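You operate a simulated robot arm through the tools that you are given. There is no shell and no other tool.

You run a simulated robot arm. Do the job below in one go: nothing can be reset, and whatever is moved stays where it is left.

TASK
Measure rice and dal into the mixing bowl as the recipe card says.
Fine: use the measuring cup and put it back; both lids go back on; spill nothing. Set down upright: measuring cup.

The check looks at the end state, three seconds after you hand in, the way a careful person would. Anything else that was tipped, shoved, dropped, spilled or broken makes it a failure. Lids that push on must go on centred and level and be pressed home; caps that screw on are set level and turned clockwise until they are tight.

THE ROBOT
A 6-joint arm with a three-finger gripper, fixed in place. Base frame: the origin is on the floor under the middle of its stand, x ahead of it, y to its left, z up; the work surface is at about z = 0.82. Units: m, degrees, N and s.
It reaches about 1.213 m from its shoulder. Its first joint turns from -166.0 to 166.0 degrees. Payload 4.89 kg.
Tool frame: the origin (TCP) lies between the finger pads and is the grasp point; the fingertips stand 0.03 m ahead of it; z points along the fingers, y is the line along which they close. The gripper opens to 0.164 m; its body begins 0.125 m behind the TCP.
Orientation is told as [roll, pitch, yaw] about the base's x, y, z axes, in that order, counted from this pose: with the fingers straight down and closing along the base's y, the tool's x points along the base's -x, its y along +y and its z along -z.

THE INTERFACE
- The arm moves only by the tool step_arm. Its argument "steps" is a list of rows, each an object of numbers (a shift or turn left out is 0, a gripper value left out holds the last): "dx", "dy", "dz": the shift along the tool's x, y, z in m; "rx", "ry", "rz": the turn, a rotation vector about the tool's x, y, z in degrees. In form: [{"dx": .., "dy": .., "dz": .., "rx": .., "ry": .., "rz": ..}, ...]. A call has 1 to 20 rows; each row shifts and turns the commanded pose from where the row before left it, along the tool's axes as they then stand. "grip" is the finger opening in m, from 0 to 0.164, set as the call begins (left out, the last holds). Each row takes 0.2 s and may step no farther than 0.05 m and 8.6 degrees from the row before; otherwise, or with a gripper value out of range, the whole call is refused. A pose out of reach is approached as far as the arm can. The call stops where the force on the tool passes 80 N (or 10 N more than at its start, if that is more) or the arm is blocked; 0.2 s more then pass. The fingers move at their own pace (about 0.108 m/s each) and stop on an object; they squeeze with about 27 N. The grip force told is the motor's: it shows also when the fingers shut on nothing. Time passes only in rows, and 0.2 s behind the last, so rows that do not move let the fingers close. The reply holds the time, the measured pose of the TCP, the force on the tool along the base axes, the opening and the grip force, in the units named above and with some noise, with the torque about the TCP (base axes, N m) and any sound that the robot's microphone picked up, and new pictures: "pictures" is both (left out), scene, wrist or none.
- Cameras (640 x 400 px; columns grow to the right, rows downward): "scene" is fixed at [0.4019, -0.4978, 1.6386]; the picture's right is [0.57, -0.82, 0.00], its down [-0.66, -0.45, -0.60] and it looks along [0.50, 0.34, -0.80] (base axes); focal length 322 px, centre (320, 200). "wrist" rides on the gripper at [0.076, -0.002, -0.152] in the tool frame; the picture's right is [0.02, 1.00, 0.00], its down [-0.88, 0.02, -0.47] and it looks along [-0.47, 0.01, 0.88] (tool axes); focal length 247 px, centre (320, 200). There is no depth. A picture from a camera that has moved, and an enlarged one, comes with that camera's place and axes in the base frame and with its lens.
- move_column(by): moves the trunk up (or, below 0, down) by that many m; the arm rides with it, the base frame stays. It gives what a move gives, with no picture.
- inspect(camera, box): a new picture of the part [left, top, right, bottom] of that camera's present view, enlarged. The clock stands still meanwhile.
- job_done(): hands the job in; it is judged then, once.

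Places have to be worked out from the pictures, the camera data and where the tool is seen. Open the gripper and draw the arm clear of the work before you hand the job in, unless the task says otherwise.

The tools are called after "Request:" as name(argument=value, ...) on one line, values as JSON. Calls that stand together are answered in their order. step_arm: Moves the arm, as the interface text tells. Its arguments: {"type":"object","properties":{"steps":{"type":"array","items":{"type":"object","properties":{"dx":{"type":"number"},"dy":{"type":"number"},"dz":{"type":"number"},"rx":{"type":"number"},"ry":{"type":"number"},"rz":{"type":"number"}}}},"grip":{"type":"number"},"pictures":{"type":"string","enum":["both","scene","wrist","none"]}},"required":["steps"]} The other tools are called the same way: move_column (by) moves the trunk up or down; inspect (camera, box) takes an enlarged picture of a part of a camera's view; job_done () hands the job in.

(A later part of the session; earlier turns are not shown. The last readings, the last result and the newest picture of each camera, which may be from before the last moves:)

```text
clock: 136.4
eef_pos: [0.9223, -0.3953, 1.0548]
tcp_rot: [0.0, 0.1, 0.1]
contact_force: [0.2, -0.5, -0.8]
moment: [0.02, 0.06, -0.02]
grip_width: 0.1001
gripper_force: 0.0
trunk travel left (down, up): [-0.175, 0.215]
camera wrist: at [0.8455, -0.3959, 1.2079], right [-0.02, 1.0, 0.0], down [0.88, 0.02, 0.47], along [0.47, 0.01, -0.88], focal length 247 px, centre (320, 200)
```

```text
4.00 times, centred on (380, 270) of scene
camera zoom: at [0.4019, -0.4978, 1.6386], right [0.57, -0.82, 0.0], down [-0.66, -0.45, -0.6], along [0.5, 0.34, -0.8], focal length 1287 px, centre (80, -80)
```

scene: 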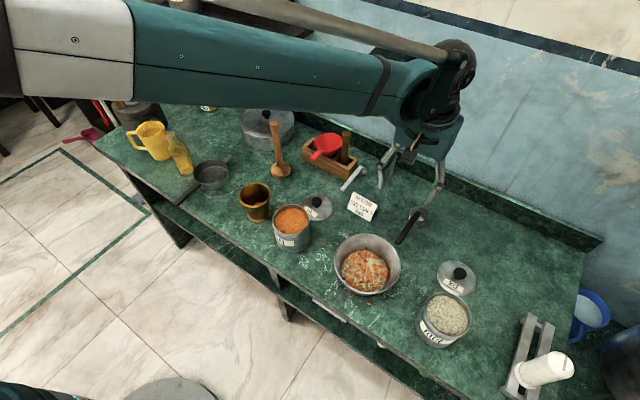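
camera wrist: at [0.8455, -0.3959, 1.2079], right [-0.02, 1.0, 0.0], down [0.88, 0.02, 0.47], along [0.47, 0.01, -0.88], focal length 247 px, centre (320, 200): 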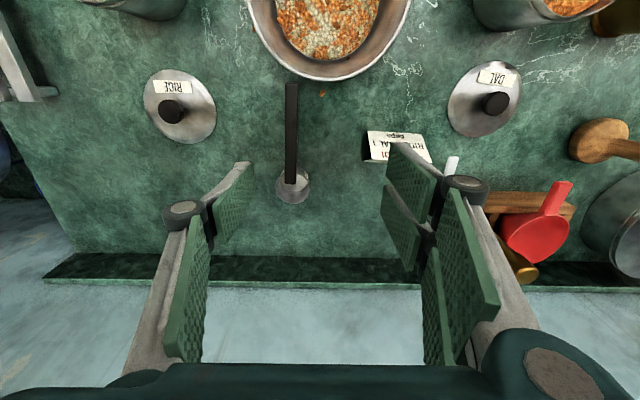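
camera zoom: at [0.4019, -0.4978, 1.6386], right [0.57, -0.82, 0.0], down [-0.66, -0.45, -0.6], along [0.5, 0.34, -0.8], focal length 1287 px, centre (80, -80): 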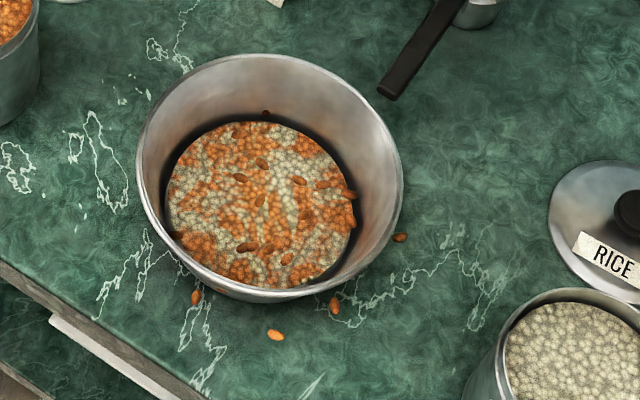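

All spilled grains are located; several sit partly under the bowl's flared rim, where fingers can't reach without hitting the bowl. My plan is to slide the bowl a few centimetres with the closed fingers against its inside wall, pick up the exposed grains and return them to the bowl, then slide the bowl back to its exact spot. First I'll close the fingers and position over the bowl, turned 20°.

Request:
step_arm(steps=[{"dx": 0.0335, "dy": 0.0105, "dz": 0.005}, {"dx": 0.0335, "dy": 0.0105, "dz": 0.005}, {"dx": 0.0335, "dy": 0.0105, "dz": 0.005}, {"dx": 0.0335, "dy": 0.0105, "dz": 0.005}, {"rz": 6.7}, {"rz": 6.7}, {"rz": 6.6}, {}], grip=0.0, pictures="both")

Request:
inspect(camera="wrist", box=[220, 60, 420, 240])

Request:
inspect(camera="scene", box=[320, 180, 440, 320])

```text
clock: 138.2
eef_pos: [0.7869, -0.3514, 1.0392]
tcp_rot: [0.0, 0.0, -20.0]
contact_force: [1.0, 0.7, -0.2]
moment: [0.01, -0.03, 0.0]
grip_width: 0.0
gripper_force: 27.2
trunk travel left (down, up): [-0.175, 0.215]
camera wrist: at [0.7146, -0.3259, 1.1913], right [0.32, 0.95, 0.0], down [0.83, -0.28, 0.47], along [0.45, -0.15, -0.88], focal length 247 px, centre (320, 200)
```

scene: 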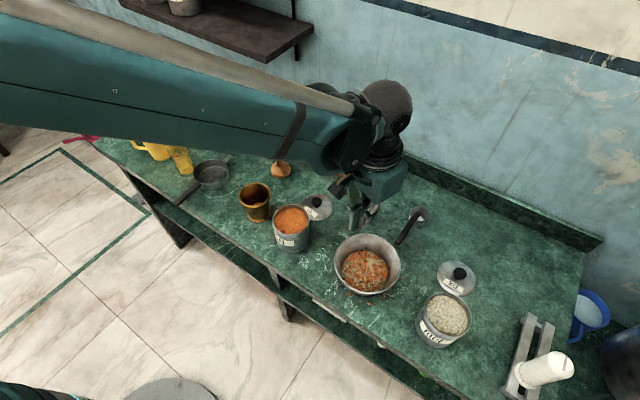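
wrist: 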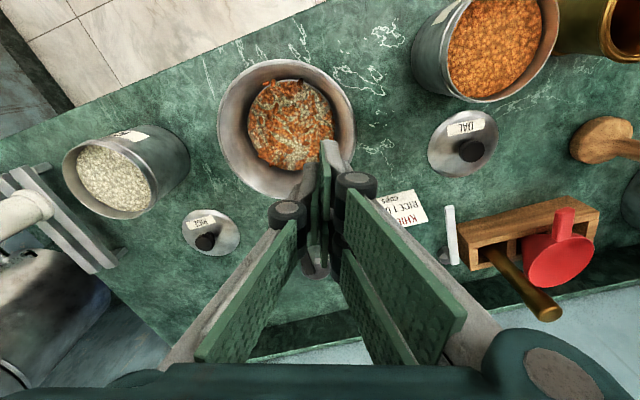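

```text
2.22 times, centred on (320, 150) of wrist
camera zoom: at [0.7146, -0.3259, 1.1913], right [0.32, 0.95, 0.0], down [0.83, -0.28, 0.47], along [0.45, -0.15, -0.88], focal length 549 px, centre (320, 311)
```

zoom: 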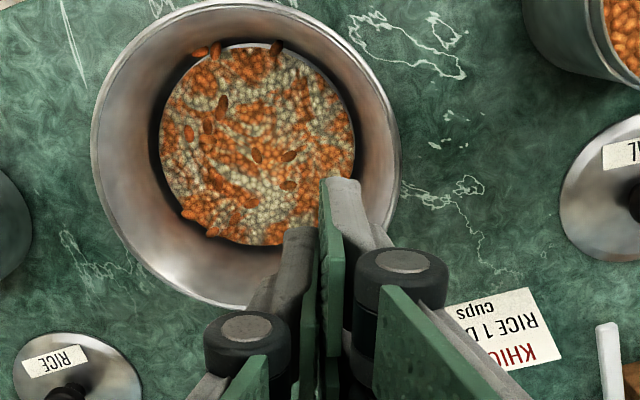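

```text
2.86 times, centred on (380, 250) of scene
camera zoom: at [0.4019, -0.4978, 1.6386], right [0.57, -0.82, 0.0], down [-0.66, -0.45, -0.6], along [0.5, 0.34, -0.8], focal length 919 px, centre (149, 57)
```

zoom: 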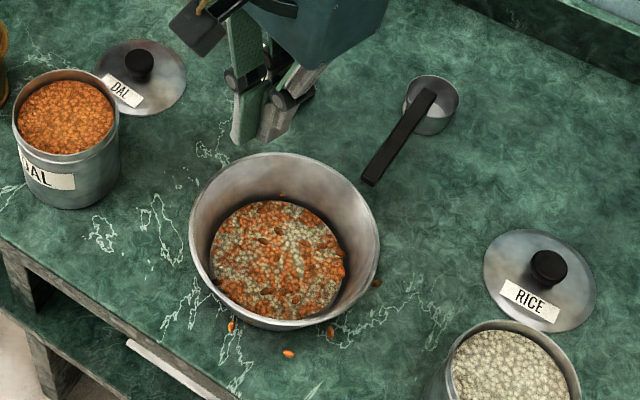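

The fingers are closed and aligned inside the bowl's far-left wall. I'll lower until the tips are inside the bowl, just above the food surface.

Request:
step_arm(steps=[{"dz": 0.04}, {"dz": 0.04}, {"dz": 0.04}, {"dz": 0.03}, {}], grip=0.0, pictures="both")

Request:
inspect(camera="scene", box=[320, 200, 440, 320])

Request:
inspect(camera="wrist", box=[220, 60, 420, 240])

```text
clock: 139.4
eef_pos: [0.7848, -0.3503, 0.888]
tcp_rot: [0.0, 0.1, -20.0]
contact_force: [-0.1, -0.3, -0.5]
moment: [-0.04, 0.03, 0.02]
grip_width: 0.0
gripper_force: 27.5
trunk travel left (down, up): [-0.175, 0.215]
camera wrist: at [0.7131, -0.3249, 1.04], right [0.32, 0.95, 0.0], down [0.83, -0.28, 0.47], along [0.45, -0.15, -0.88], focal length 247 px, centre (320, 200)
```

scene: 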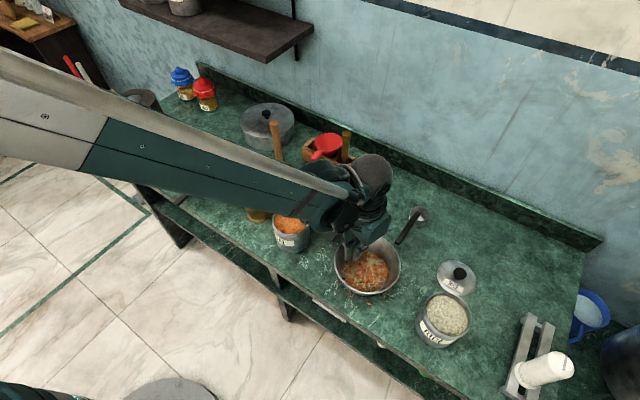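
wrist: 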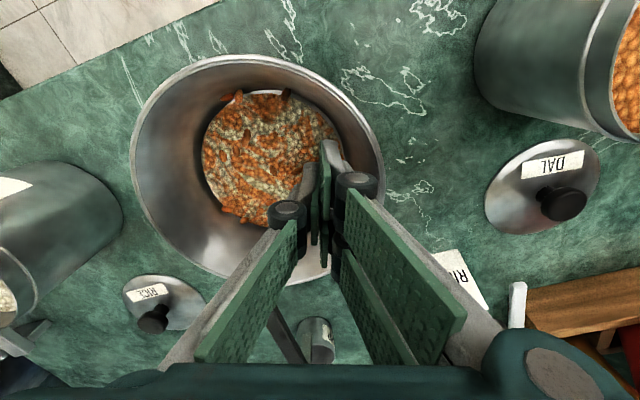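

```text
3.33 times, centred on (380, 260) of scene
camera zoom: at [0.4019, -0.4978, 1.6386], right [0.57, -0.82, 0.0], down [-0.66, -0.45, -0.6], along [0.5, 0.34, -0.8], focal length 1072 px, centre (120, 0)
```

zoom: 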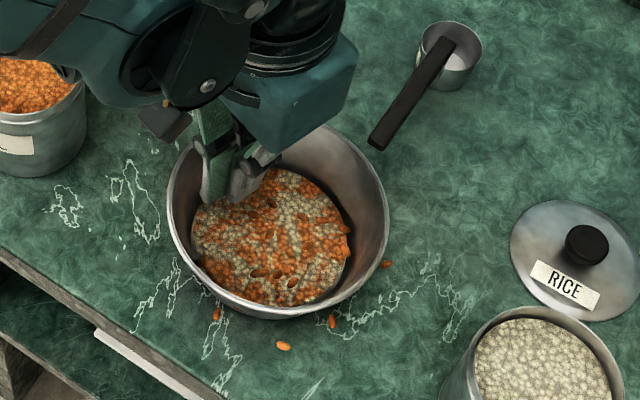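

```text
2.22 times, centred on (320, 150) of wrist
camera zoom: at [0.7131, -0.3249, 1.04], right [0.32, 0.95, 0.0], down [0.83, -0.28, 0.47], along [0.45, -0.15, -0.88], focal length 549 px, centre (320, 311)
```

zoom: 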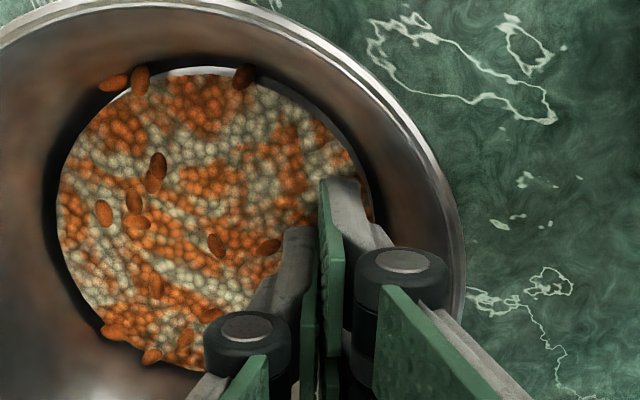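

The tips are inside the bowl near its wall with no contact. I'll push gently outward along the tool's +y and watch the bowl slide.

Request:
step_arm(steps=[{"dy": 0.005}, {"dy": 0.005}, {"dy": 0.005}, {"dy": 0.005}, {"dy": 0.005}, {}], grip=0.0, pictures="both")

Request:
inspect(camera="scene", box=[320, 200, 440, 320])

```text
clock: 140.8
eef_pos: [0.7965, -0.326, 0.8888]
tcp_rot: [0.0, 0.0, -19.9]
contact_force: [-0.2, -0.1, 0.2]
moment: [0.03, 0.0, 0.0]
grip_width: 0.0
gripper_force: 27.5
trunk travel left (down, up): [-0.175, 0.215]
camera wrist: at [0.7241, -0.3014, 1.0411], right [0.32, 0.95, 0.0], down [0.83, -0.28, 0.47], along [0.45, -0.15, -0.88], focal length 247 px, centre (320, 200)
```

scene: 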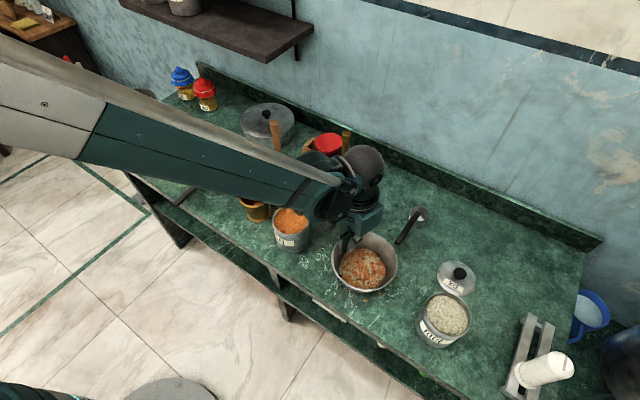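
wrist: 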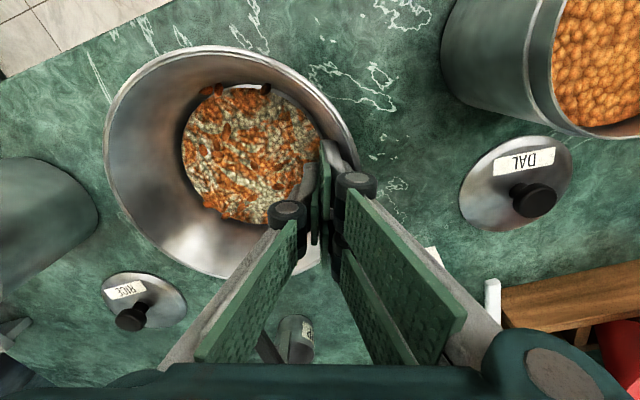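

```text
3.33 times, centred on (380, 260) of scene
camera zoom: at [0.4019, -0.4978, 1.6386], right [0.57, -0.82, 0.0], down [-0.66, -0.45, -0.6], along [0.5, 0.34, -0.8], focal length 1072 px, centre (120, 0)
```

zoom: 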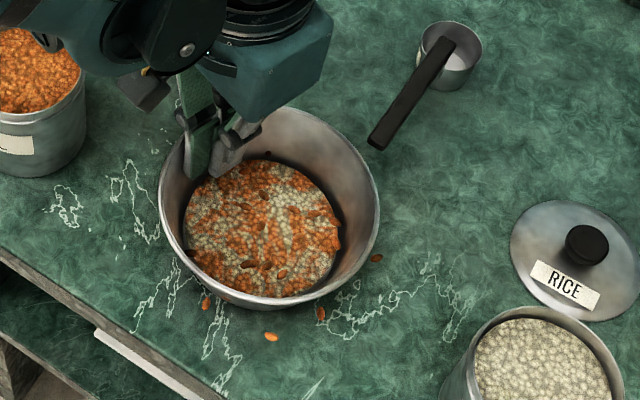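

Important: when the bowl slid about 1 cm, those "grains" all moved with it rigidly. Re-triangulating puts them at z≈0.845, the food-surface height, not on the table. So they are part of the bowl's food rendering, not loose grains on the counter. I'll slide the bowl straight back to its original spot: first back off and turn to push the opposite inner wall.

Request:
step_arm(steps=[{"dy": -0.015}, {"dy": -0.015}, {"rz": -5}, {"rz": -5}, {"dx": 0.001, "dy": -0.02}, {"dx": 0.002, "dy": -0.02}, {"dx": 0.002, "dy": -0.02}, {"dx": 0.0005, "dy": -0.01}, {}], grip=0.0, pictures="both")

Request:
inspect(camera="scene", box=[320, 220, 440, 320])

Request:
inspect(camera="wrist", box=[160, 40, 420, 240])

```text
clock: 142.8
eef_pos: [0.7696, -0.4224, 0.8897]
tcp_rot: [0.0, -0.1, -10.0]
contact_force: [0.0, 0.3, 0.0]
moment: [0.04, 0.01, -0.02]
grip_width: 0.0001
gripper_force: 26.7
trunk travel left (down, up): [-0.175, 0.215]
camera wrist: at [0.6948, -0.4112, 1.0418], right [0.15, 0.99, 0.0], down [0.87, -0.13, 0.47], along [0.47, -0.07, -0.88], focal length 247 px, centre (320, 200)
```

scene: 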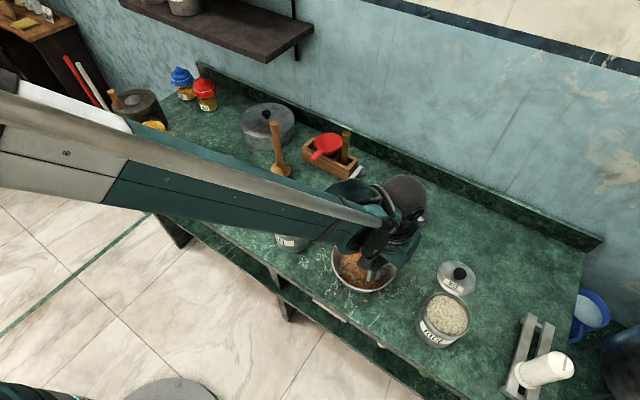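
wrist: 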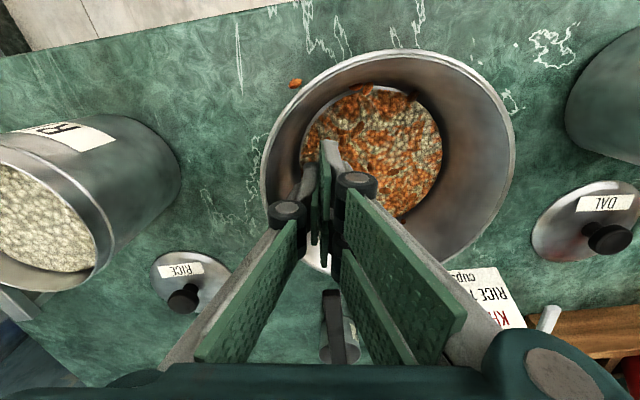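

```text
4.00 times, centred on (380, 270) of scene
camera zoom: at [0.4019, -0.4978, 1.6386], right [0.57, -0.82, 0.0], down [-0.66, -0.45, -0.6], along [0.5, 0.34, -0.8], focal length 1287 px, centre (80, -80)
```

zoom: 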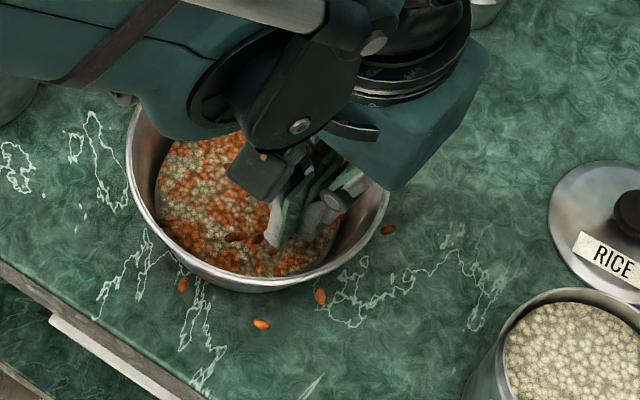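

```text
2.00 times, centred on (290, 140) of wrist
camera zoom: at [0.6948, -0.4112, 1.0418], right [0.15, 0.99, 0.0], down [0.87, -0.13, 0.47], along [0.47, -0.07, -0.88], focal length 494 px, centre (380, 320)
```

zoom: 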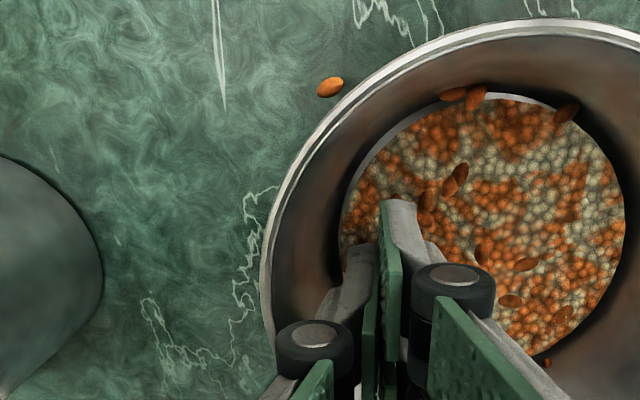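

The bowl is offset by about 11 mm from its original place. I'll advance toward the opposite inner wall slowly, then push back in small checked steps.

Request:
step_arm(steps=[{"dy": -0.005}, {"dy": -0.005}, {"dy": -0.005}, {"dy": -0.004}, {}], grip=0.0, pictures="scene")

Request:
inspect(camera="scene", box=[320, 220, 440, 320])

```text
clock: 144.0
eef_pos: [0.766, -0.4407, 0.888]
tcp_rot: [0.0, 0.0, -9.9]
contact_force: [0.4, 1.6, 0.8]
moment: [0.03, 0.02, 0.0]
grip_width: 0.0003
gripper_force: 26.8
trunk travel left (down, up): [-0.175, 0.215]
```

scene: 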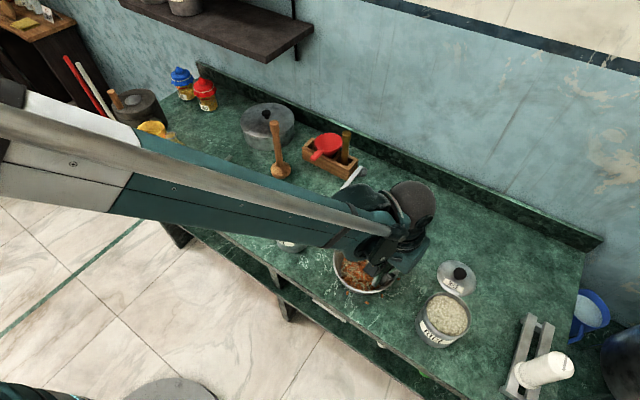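

```text
4.00 times, centred on (380, 270) of scene
camera zoom: at [0.4019, -0.4978, 1.6386], right [0.57, -0.82, 0.0], down [-0.66, -0.45, -0.6], along [0.5, 0.34, -0.8], focal length 1287 px, centre (80, -80)
```

zoom: 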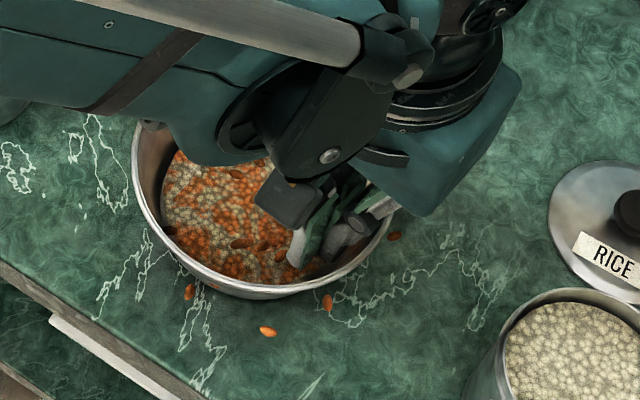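

It moved back about half-way with about 5.5 mm to go. I'll push a little more and check.

Request:
step_arm(steps=[{"dy": -0.0025}, {"dy": -0.0025}, {}], grip=0.0, pictures="scene")

Request:
inspect(camera="scene", box=[320, 220, 440, 320])

```text
clock: 144.8
eef_pos: [0.7645, -0.4459, 0.8885]
tcp_rot: [0.0, 0.0, -10.0]
contact_force: [1.3, 1.6, 1.5]
moment: [0.02, 0.03, -0.03]
grip_width: 0.0001
gripper_force: 27.2
trunk travel left (down, up): [-0.175, 0.215]
```

scene: 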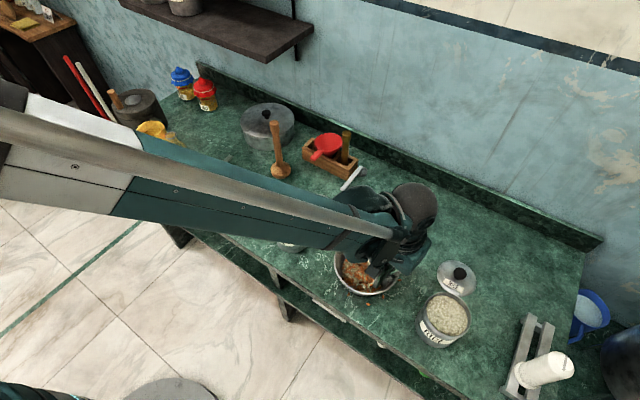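

```text
4.00 times, centred on (380, 270) of scene
camera zoom: at [0.4019, -0.4978, 1.6386], right [0.57, -0.82, 0.0], down [-0.66, -0.45, -0.6], along [0.5, 0.34, -0.8], focal length 1287 px, centre (80, -80)
```

zoom: 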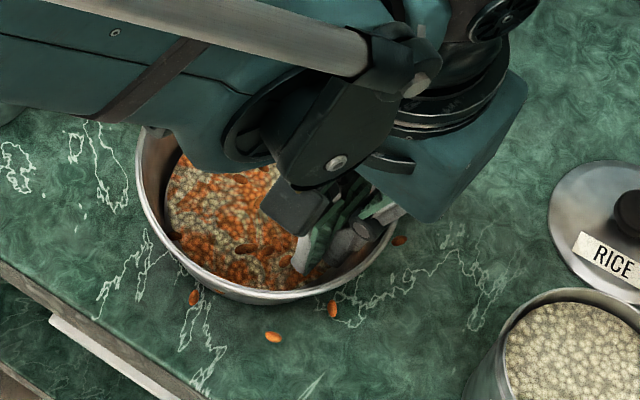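

The bowl is back within about 1–2 mm of its original position. I'll back off the wall and lift straight out.

Request:
step_arm(steps=[{"dy": 0.01}, {"dy": 0.015}, {"dz": -0.03}, {"dz": -0.04}, {"dz": -0.04}, {"dz": -0.04}, {"rz": -5}, {"rz": -5}, {"dz": -0.02, "dx": 0.02}, {}], grip=0.0, pictures="both")

Request:
inspect(camera="scene", box=[320, 220, 440, 320])

Request:
inspect(camera="wrist", box=[200, 20, 440, 200])

```text
clock: 147.0
eef_pos: [0.7483, -0.4206, 1.0588]
tcp_rot: [-0.1, 0.1, 0.1]
contact_force: [0.2, 0.5, -0.7]
moment: [-0.02, 0.03, -0.02]
grip_width: 0.0
gripper_force: 26.9
trunk travel left (down, up): [-0.175, 0.215]
camera wrist: at [0.6724, -0.423, 1.2112], right [-0.02, 1.0, 0.0], down [0.88, 0.02, 0.47], along [0.47, 0.01, -0.88], focal length 247 px, centre (320, 200)
```

scene: 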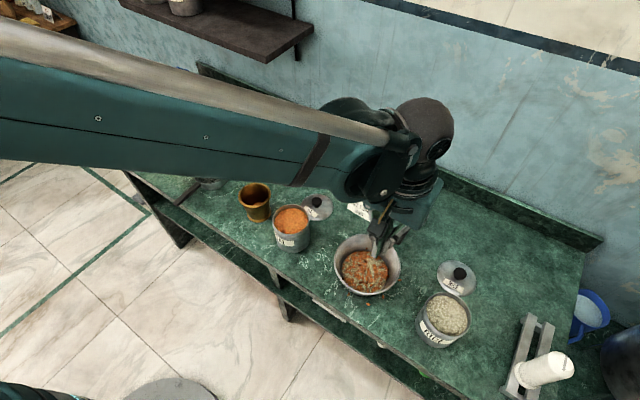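
wrist: 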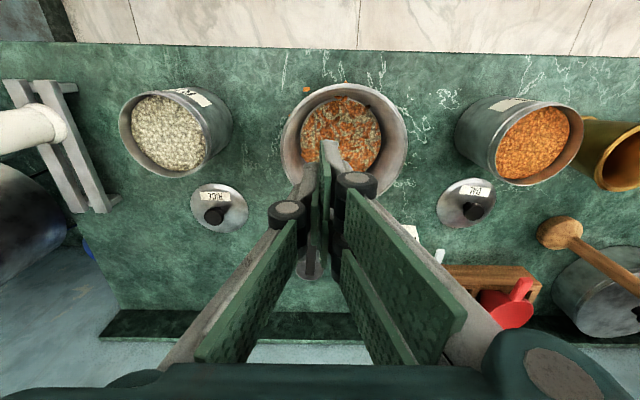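

```text
4.00 times, centred on (380, 270) of scene
camera zoom: at [0.4019, -0.4978, 1.6386], right [0.57, -0.82, 0.0], down [-0.66, -0.45, -0.6], along [0.5, 0.34, -0.8], focal length 1287 px, centre (80, -80)
```

zoom: 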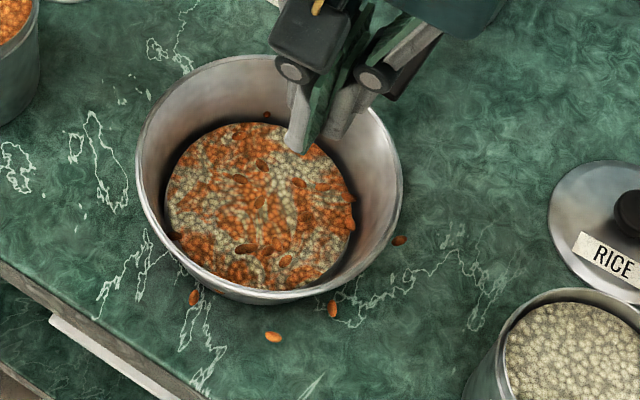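

```text
2.22 times, centred on (320, 110) of wrist
camera zoom: at [0.6724, -0.423, 1.2112], right [-0.02, 1.0, 0.0], down [0.88, 0.02, 0.47], along [0.47, 0.01, -0.88], focal length 549 px, centre (320, 400)
```

zoom: 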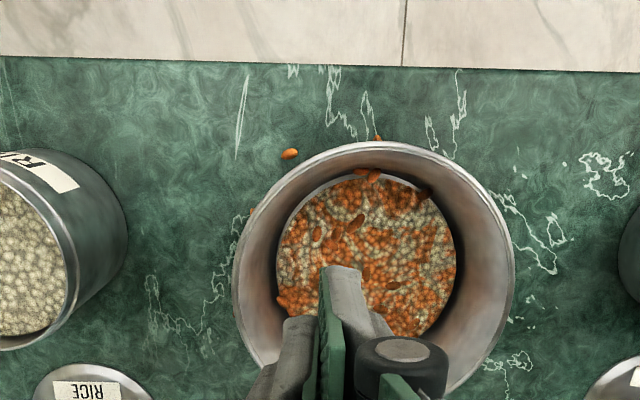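

The bowl is back where it was, and a fresh triangulation again puts those specks at z≈0.842, fixed to the bowl and nothing on the counter. Next, the lids: I'll move over the parked rice lid.

Request:
step_arm(steps=[{"dx": -0.0257, "dy": -0.03, "dz": 0.005}, {"dx": -0.0257, "dy": -0.03, "dz": 0.005}, {"dx": -0.0257, "dy": -0.03, "dz": 0.005}, {"dx": -0.0257, "dy": -0.03, "dz": 0.005}, {"dx": -0.0257, "dy": -0.03, "dz": 0.005}, {"dx": -0.0257, "dy": -0.03, "dz": 0.005}, {}], grip=0.08, pictures="both")

Request:
inspect(camera="wrist", box=[230, 60, 410, 220])

Request:
inspect(camera="scene", box=[400, 270, 490, 360])

```text
clock: 148.6
eef_pos: [0.9026, -0.6016, 1.0279]
tcp_rot: [0.1, 0.0, -0.1]
contact_force: [1.0, -0.7, -0.3]
moment: [0.07, 0.08, -0.04]
grip_width: 0.08
gripper_force: 0.0
trunk travel left (down, up): [-0.175, 0.215]
camera wrist: at [0.8268, -0.6028, 1.182], right [-0.02, 1.0, 0.0], down [0.88, 0.02, 0.47], along [0.47, 0.01, -0.88], focal length 247 px, centre (320, 200)
```

scene: 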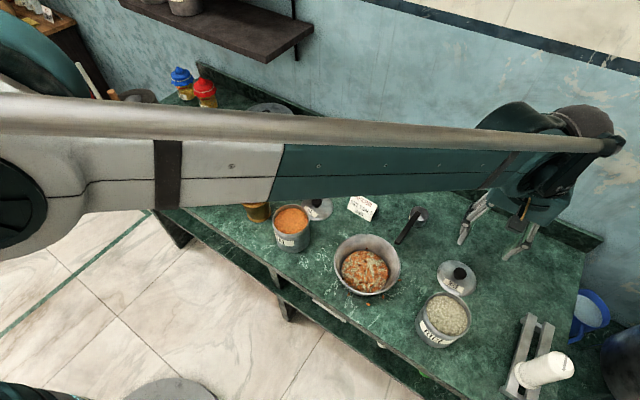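
wrist: 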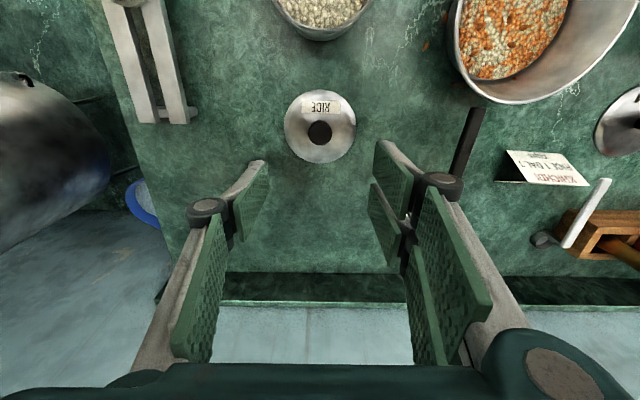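

```text
2.50 times, centred on (320, 140) of wrist
camera zoom: at [0.8268, -0.6028, 1.182], right [-0.02, 1.0, 0.0], down [0.88, 0.02, 0.47], along [0.47, 0.01, -0.88], focal length 617 px, centre (320, 350)
```

zoom: 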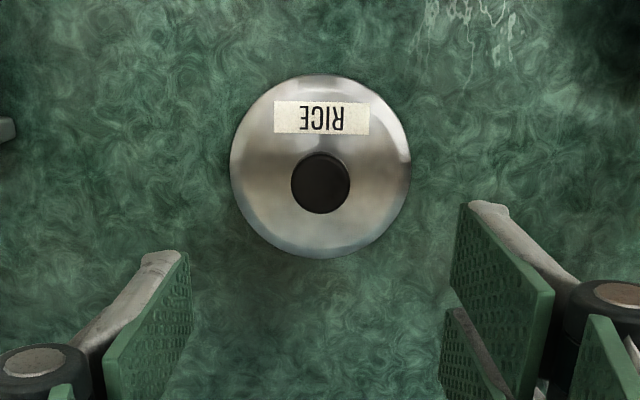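

```text
4.44 times, centred on (445, 315) of scene
camera zoom: at [0.4019, -0.4978, 1.6386], right [0.57, -0.82, 0.0], down [-0.66, -0.45, -0.6], along [0.5, 0.34, -0.8], focal length 1430 px, centre (-236, -311)
```

zoom: 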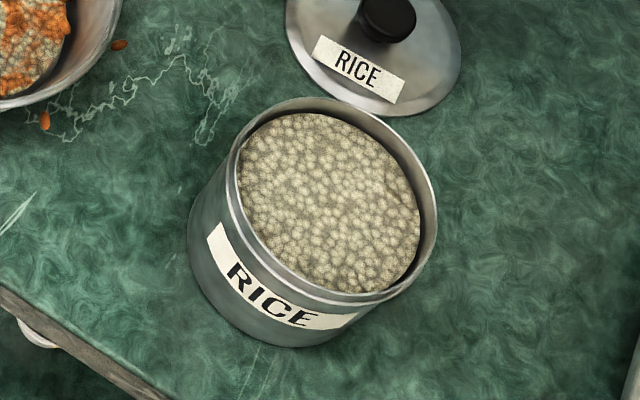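

The rice can looks undisturbed and the lid is under the gripper. I'll descend to the knob and grip it.

Request:
step_arm(steps=[{"dx": 0.001, "dz": 0.04}, {"dz": 0.04}, {"dz": 0.04}, {"dz": 0.035}, {"dz": 0.01}, {}], pictures="none")

Request:
step_arm(steps=[{}, {}, {}], grip=0.0, pictures="wrist")

```text
clock: 150.0
eef_pos: [0.9014, -0.6006, 0.8641]
tcp_rot: [-0.1, -0.1, 0.0]
contact_force: [0.3, 0.3, 0.2]
moment: [0.03, 0.04, 0.03]
grip_width: 0.0799
gripper_force: 0.0
trunk travel left (down, up): [-0.175, 0.215]
```

```text
clock: 150.8
eef_pos: [0.9027, -0.6005, 0.8643]
tcp_rot: [0.0, 0.0, 0.1]
contact_force: [-0.4, 0.9, -0.2]
moment: [0.03, 0.0, 0.0]
grip_width: 0.0297
gripper_force: 26.5
trunk travel left (down, up): [-0.175, 0.215]
camera wrist: at [0.8255, -0.6025, 1.0168], right [-0.02, 1.0, 0.0], down [0.88, 0.02, 0.47], along [0.47, 0.01, -0.88], focal length 247 px, centre (320, 200)
```

wrist: 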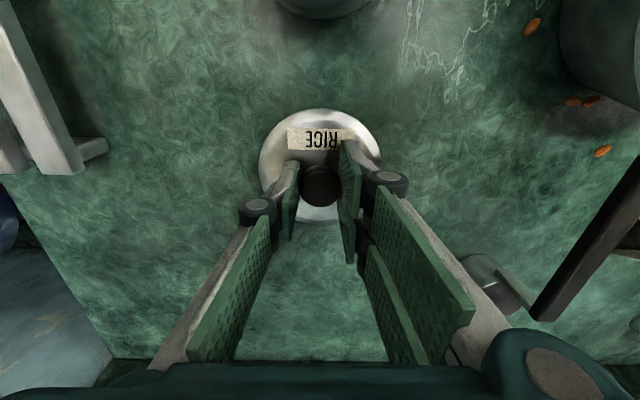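

The knob is gripped, and this low view shows more of those specks floating beside the bowl wall under the rim, so they're a rendering scatter around the food. I'll lift the lid and carry it above the rice can.

Request:
step_arm(steps=[{"dz": -0.03}, {"dz": -0.04}, {"dz": -0.04}, {"dz": -0.03}, {"dx": 0.039}, {"dx": 0.039}, {"dx": 0.039}, {"dx": 0.039}, {}], pictures="both")

Request:
inspect(camera="scene", box=[390, 250, 490, 350])

Request:
inspect(camera="wrist", box=[230, 60, 410, 220])

```text
clock: 152.8
eef_pos: [0.7413, -0.6035, 1.0019]
tcp_rot: [0.0, 0.0, 0.1]
contact_force: [-0.6, -0.5, 0.7]
moment: [0.01, -0.09, 0.02]
grip_width: 0.0296
gripper_force: 27.3
trunk travel left (down, up): [-0.175, 0.215]
camera wrist: at [0.6653, -0.6052, 1.1554], right [-0.02, 1.0, 0.0], down [0.88, 0.02, 0.47], along [0.47, 0.01, -0.88], focal length 247 px, centre (320, 200)
```

scene: 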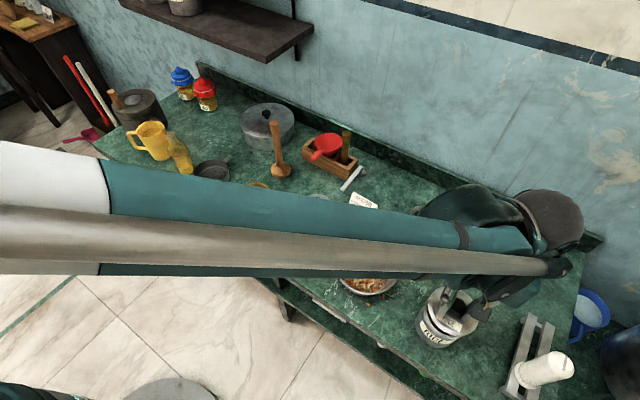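
wrist: 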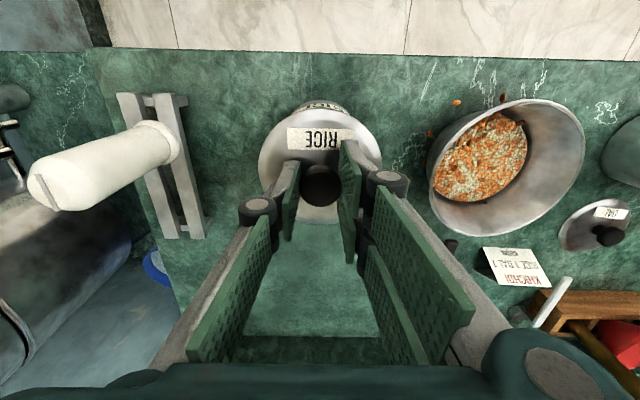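

```text
4.00 times, centred on (440, 300) of scene
camera zoom: at [0.4019, -0.4978, 1.6386], right [0.57, -0.82, 0.0], down [-0.66, -0.45, -0.6], along [0.5, 0.34, -0.8], focal length 1287 px, centre (-160, -200)
```

zoom: 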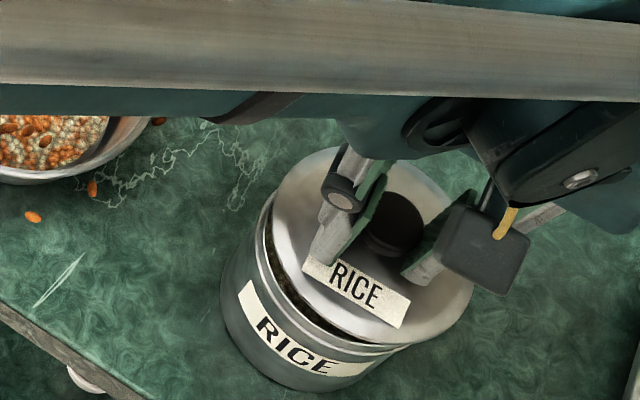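

```text
2.50 times, centred on (320, 140) of wrist
camera zoom: at [0.6653, -0.6052, 1.1554], right [-0.02, 1.0, 0.0], down [0.88, 0.02, 0.47], along [0.47, 0.01, -0.88], focal length 617 px, centre (320, 350)
```

zoom: 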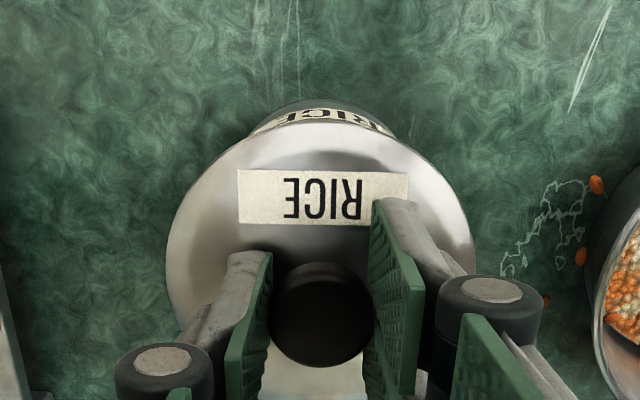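

Request:
step_arm(steps=[{}, {}], pictures="none")

```text
clock: 153.4
eef_pos: [0.7422, -0.603, 1.0027]
tcp_rot: [0.0, 0.0, 0.0]
contact_force: [-0.3, 0.0, -0.4]
moment: [-0.03, 0.04, 0.02]
grip_width: 0.0297
gripper_force: 27.9
trunk travel left (down, up): [-0.175, 0.215]
```

The TCP is 4 mm short in x, so I'll correct it and lower to just above the can's rim.

Request:
step_arm(steps=[{"dx": -0.0038, "dy": 0.001}, {"dz": 0.01}, {"dz": 0.01}, {"dz": 0.004}, {}], pictures="both")

Request:
inspect(camera="scene", box=[390, 250, 490, 350])

Request:
inspect(camera="wrist", box=[230, 60, 410, 220])

```text
clock: 154.6
eef_pos: [0.7497, -0.6011, 0.9795]
tcp_rot: [0.1, 0.0, 0.0]
contact_force: [0.2, 0.1, -0.5]
moment: [-0.03, -0.02, -0.05]
grip_width: 0.0295
gripper_force: 26.8
trunk travel left (down, up): [-0.175, 0.215]
camera wrist: at [0.6733, -0.6035, 1.1308], right [-0.02, 1.0, 0.0], down [0.88, 0.02, 0.47], along [0.47, 0.01, -0.88], focal length 247 px, centre (320, 200)
```

scene: 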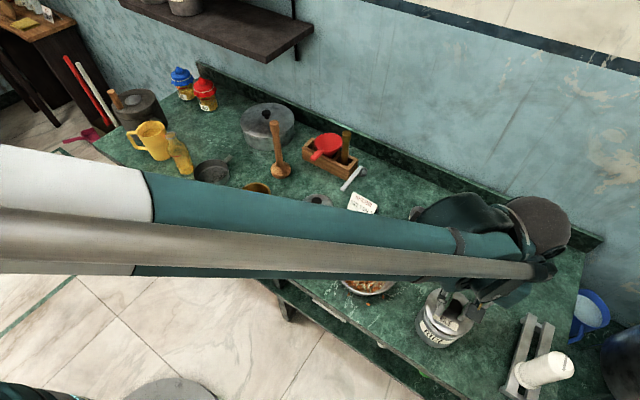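
wrist: 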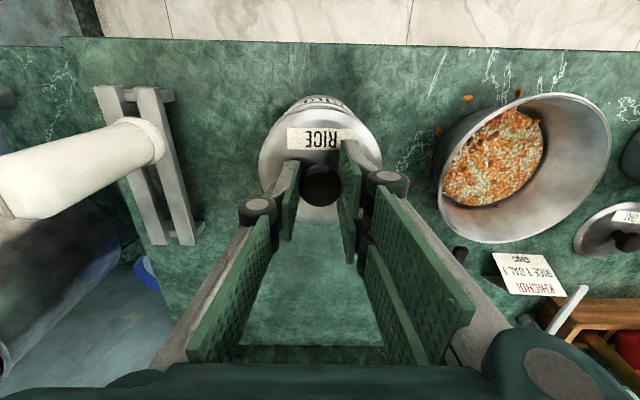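

```text
4.00 times, centred on (440, 300) of scene
camera zoom: at [0.4019, -0.4978, 1.6386], right [0.57, -0.82, 0.0], down [-0.66, -0.45, -0.6], along [0.5, 0.34, -0.8], focal length 1287 px, centre (-160, -200)
```

zoom: 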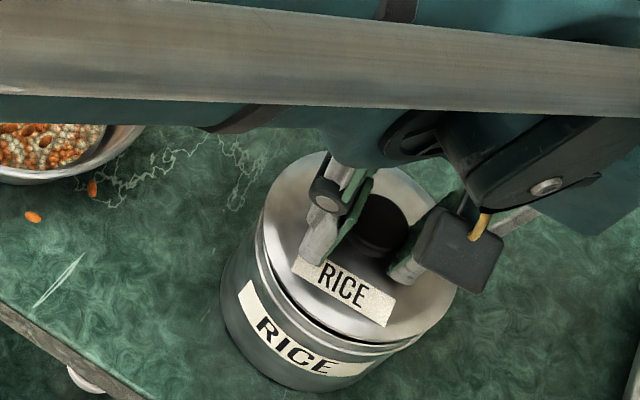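

```text
2.50 times, centred on (320, 140) of wrist
camera zoom: at [0.6733, -0.6035, 1.1308], right [-0.02, 1.0, 0.0], down [0.88, 0.02, 0.47], along [0.47, 0.01, -0.88], focal length 617 px, centre (320, 350)
```

zoom: 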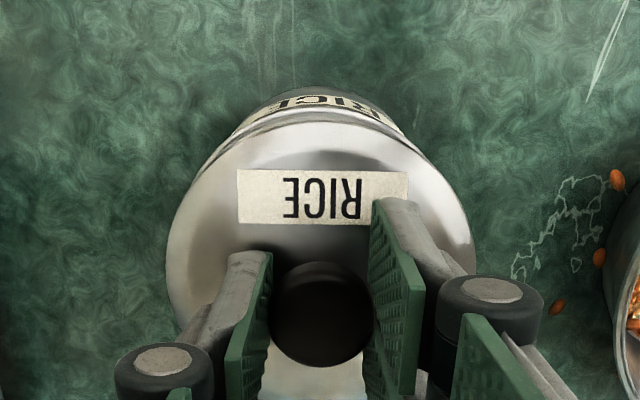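

Request:
step_arm(steps=[{}, {}], pictures="none")

Request:
inspect(camera="scene", box=[410, 280, 480, 350])

```text
clock: 155.2
eef_pos: [0.7496, -0.6027, 0.9782]
tcp_rot: [0.0, 0.0, 0.0]
contact_force: [-0.9, -0.6, -0.4]
moment: [0.01, 0.03, 0.01]
grip_width: 0.0294
gripper_force: 26.3
trunk travel left (down, up): [-0.175, 0.215]
```

```text
5.71 times, centred on (445, 315) of scene
camera zoom: at [0.4019, -0.4978, 1.6386], right [0.57, -0.82, 0.0], down [-0.66, -0.45, -0.6], along [0.5, 0.34, -0.8], focal length 1838 px, centre (-394, -457)
```

zoom: 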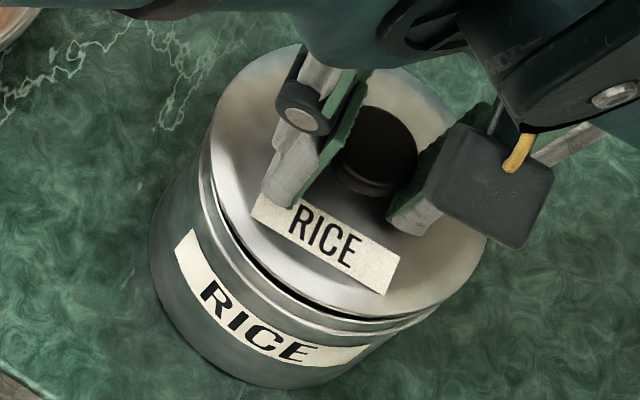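

The lid is about 3.6 mm too far forward. I'll nudge it back and re-read.

Request:
step_arm(steps=[{"dx": 0.003}, {}, {}], pictures="none")

```text
clock: 156.0
eef_pos: [0.7474, -0.6017, 0.9787]
tcp_rot: [0.0, 0.0, -0.1]
contact_force: [0.1, 0.1, -0.8]
moment: [-0.02, 0.0, 0.0]
grip_width: 0.0295
gripper_force: 27.3
trunk travel left (down, up): [-0.175, 0.215]
```

Request:
step_arm(steps=[{"dx": 0.0012}, {"dz": 0.003}, {}], pictures="scene")

Request:
inspect(camera="scene", box=[410, 280, 480, 350])

```text
clock: 156.8
eef_pos: [0.7451, -0.6014, 0.9747]
tcp_rot: [0.0, 0.0, 0.0]
contact_force: [0.5, -0.5, -0.9]
moment: [0.02, 0.01, 0.0]
grip_width: 0.0293
gripper_force: 27.3
trunk travel left (down, up): [-0.175, 0.215]
```

scene: 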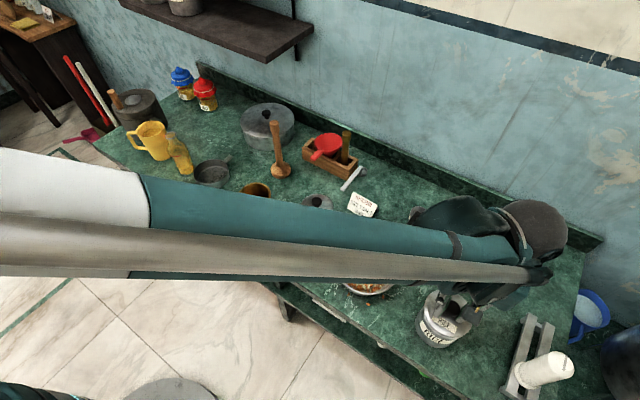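

```text
5.71 times, centred on (445, 315) of scene
camera zoom: at [0.4019, -0.4978, 1.6386], right [0.57, -0.82, 0.0], down [-0.66, -0.45, -0.6], along [0.5, 0.34, -0.8], focal length 1838 px, centre (-394, -457)
```

zoom: 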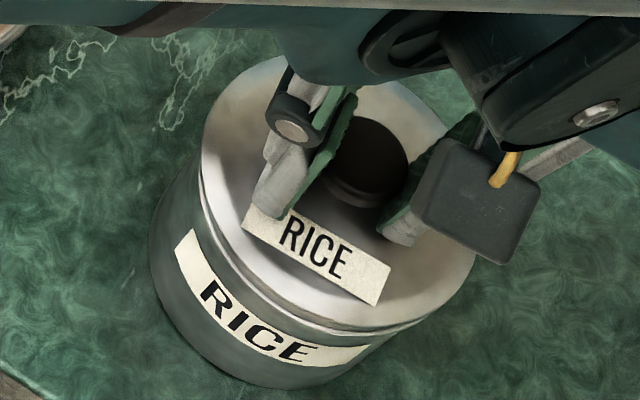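

The lid looks concentric now. I'll press down in small steps until it snaps home.

Request:
step_arm(steps=[{"dz": 0.002}, {"dz": 0.002}, {}], pictures="none")

```text
clock: 157.6
eef_pos: [0.7448, -0.6006, 0.9712]
tcp_rot: [0.0, 0.1, 0.0]
contact_force: [-0.2, 0.0, -0.3]
moment: [0.03, -0.01, -0.01]
grip_width: 0.0294
gripper_force: 26.9
trunk travel left (down, up): [-0.175, 0.215]
```

Request:
step_arm(steps=[{"dx": -0.0006, "dy": -0.001, "dz": 0.002}, {}], pictures="none")

```text
clock: 158.2
eef_pos: [0.7464, -0.6032, 0.9695]
tcp_rot: [0.0, 0.0, -0.1]
contact_force: [-0.5, 0.0, -0.5]
moment: [-0.01, 0.02, 0.01]
grip_width: 0.0296
gripper_force: 26.9
trunk travel left (down, up): [-0.175, 0.215]
```

Request:
step_arm(steps=[{"dz": 0.002}, {}], pictures="none")

```text
clock: 158.8
eef_pos: [0.7472, -0.6028, 0.9691]
tcp_rot: [0.1, 0.0, 0.0]
contact_force: [11.8, -7.6, 28.6]
moment: [-0.29, -0.53, -0.03]
grip_width: 0.0293
gripper_force: 26.9
trunk travel left (down, up): [-0.175, 0.215]
heard: snap
```

A snap was heard with 29 N on the tool. I'll check that the lid is level and flush before releasing.

Request:
inspect(camera="scene", box=[410, 280, 480, 350])

Request:
step_arm(steps=[{"dz": 0.001}, {}], pictures="none")

```text
5.71 times, centred on (445, 315) of scene
camera zoom: at [0.4019, -0.4978, 1.6386], right [0.57, -0.82, 0.0], down [-0.66, -0.45, -0.6], along [0.5, 0.34, -0.8], focal length 1838 px, centre (-394, -457)
```

zoom: 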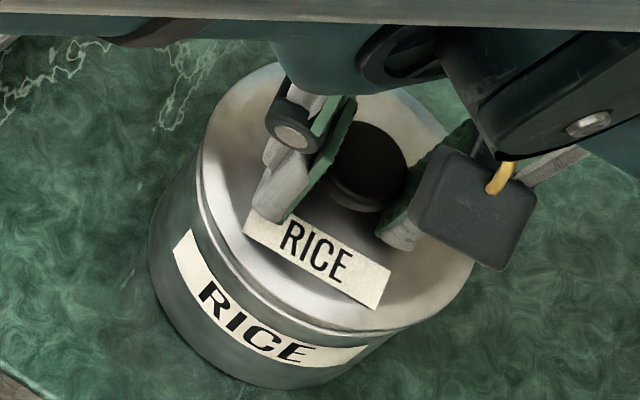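

```text
clock: 159.4
eef_pos: [0.7457, -0.6021, 0.9679]
tcp_rot: [0.0, 0.0, 0.0]
contact_force: [10.8, -8.4, 30.6]
moment: [-0.18, -0.3, -0.05]
grip_width: 0.0293
gripper_force: 27.0
trunk travel left (down, up): [-0.175, 0.215]
```

The lid is flush. I'll press slightly more to make sure it's fully home, then release and lift off.

Request:
step_arm(steps=[{"dz": 0.0015}, {}], pictures="none")

```text
clock: 160.0
eef_pos: [0.7458, -0.6022, 0.9663]
tcp_rot: [0.0, 0.0, -0.1]
contact_force: [10.5, -5.7, 28.4]
moment: [-0.05, -0.2, -0.03]
grip_width: 0.0291
gripper_force: 27.3
trunk travel left (down, up): [-0.175, 0.215]
```

The force has plateaued at about 28 N, with the fingers slipping slightly down the knob, so the lid is bottomed out. Releasing and rising.

Request:
step_arm(steps=[{}, {}], grip=0.08, pictures="none")

Request:
step_arm(steps=[{"dz": -0.03}, {"dz": -0.04}, {"dz": -0.04}, {"dz": -0.04}, {}], pictures="both")

Request:
inspect(camera="scene", box=[400, 280, 490, 360])

Request:
inspect(camera="wrist", box=[230, 40, 410, 200])

```text
clock: 160.6
eef_pos: [0.7471, -0.6022, 0.9655]
tcp_rot: [0.0, 0.1, 0.0]
contact_force: [0.2, -0.3, -0.1]
moment: [0.03, 0.04, 0.04]
grip_width: 0.0801
gripper_force: 0.1
trunk travel left (down, up): [-0.175, 0.215]
```

```text
clock: 161.8
eef_pos: [0.7457, -0.6017, 1.1174]
tcp_rot: [0.0, 0.0, 0.0]
contact_force: [-0.4, -0.4, -0.6]
moment: [-0.03, -0.08, -0.01]
grip_width: 0.0802
gripper_force: 0.2
trunk travel left (down, up): [-0.175, 0.215]
camera wrist: at [0.669, -0.6039, 1.2694], right [-0.02, 1.0, 0.0], down [0.88, 0.02, 0.47], along [0.47, 0.01, -0.88], focal length 247 px, centre (320, 200)
```

scene: 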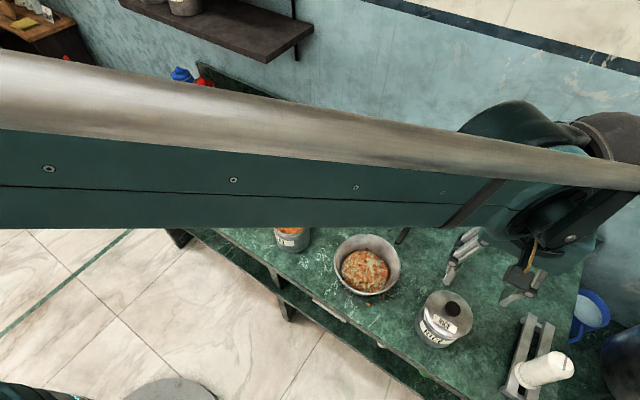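
wrist: 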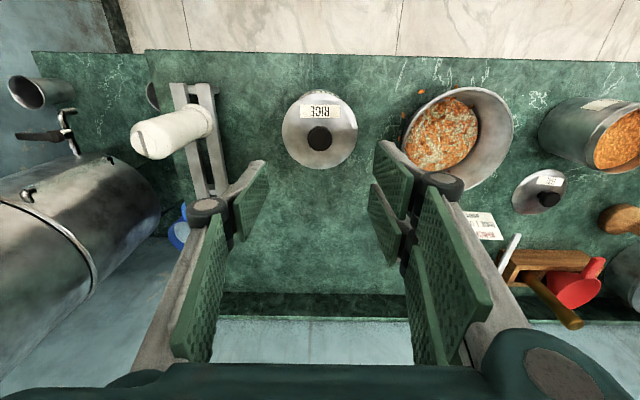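

```text
5.00 times, centred on (445, 320) of scene
camera zoom: at [0.4019, -0.4978, 1.6386], right [0.57, -0.82, 0.0], down [-0.66, -0.45, -0.6], along [0.5, 0.34, -0.8], focal length 1608 px, centre (-305, -400)
```

zoom: 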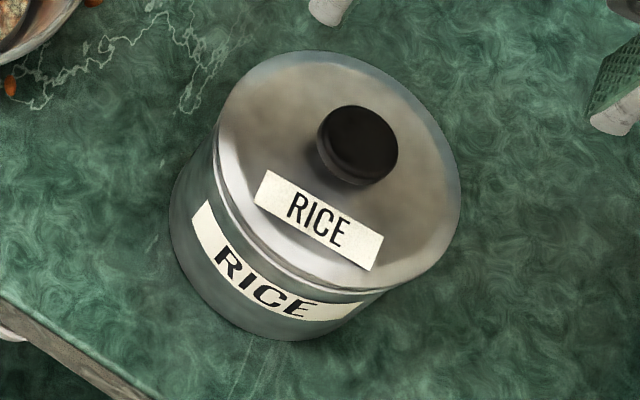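

```text
2.50 times, centred on (320, 120) of wrist
camera zoom: at [0.669, -0.6039, 1.2694], right [-0.02, 1.0, 0.0], down [0.88, 0.02, 0.47], along [0.47, 0.01, -0.88], focal length 617 px, centre (320, 400)
```

zoom: 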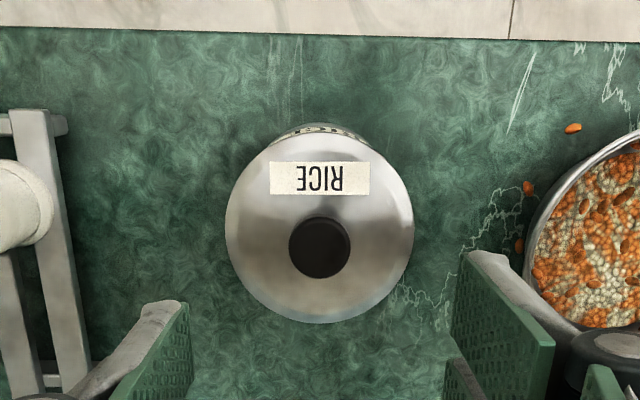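

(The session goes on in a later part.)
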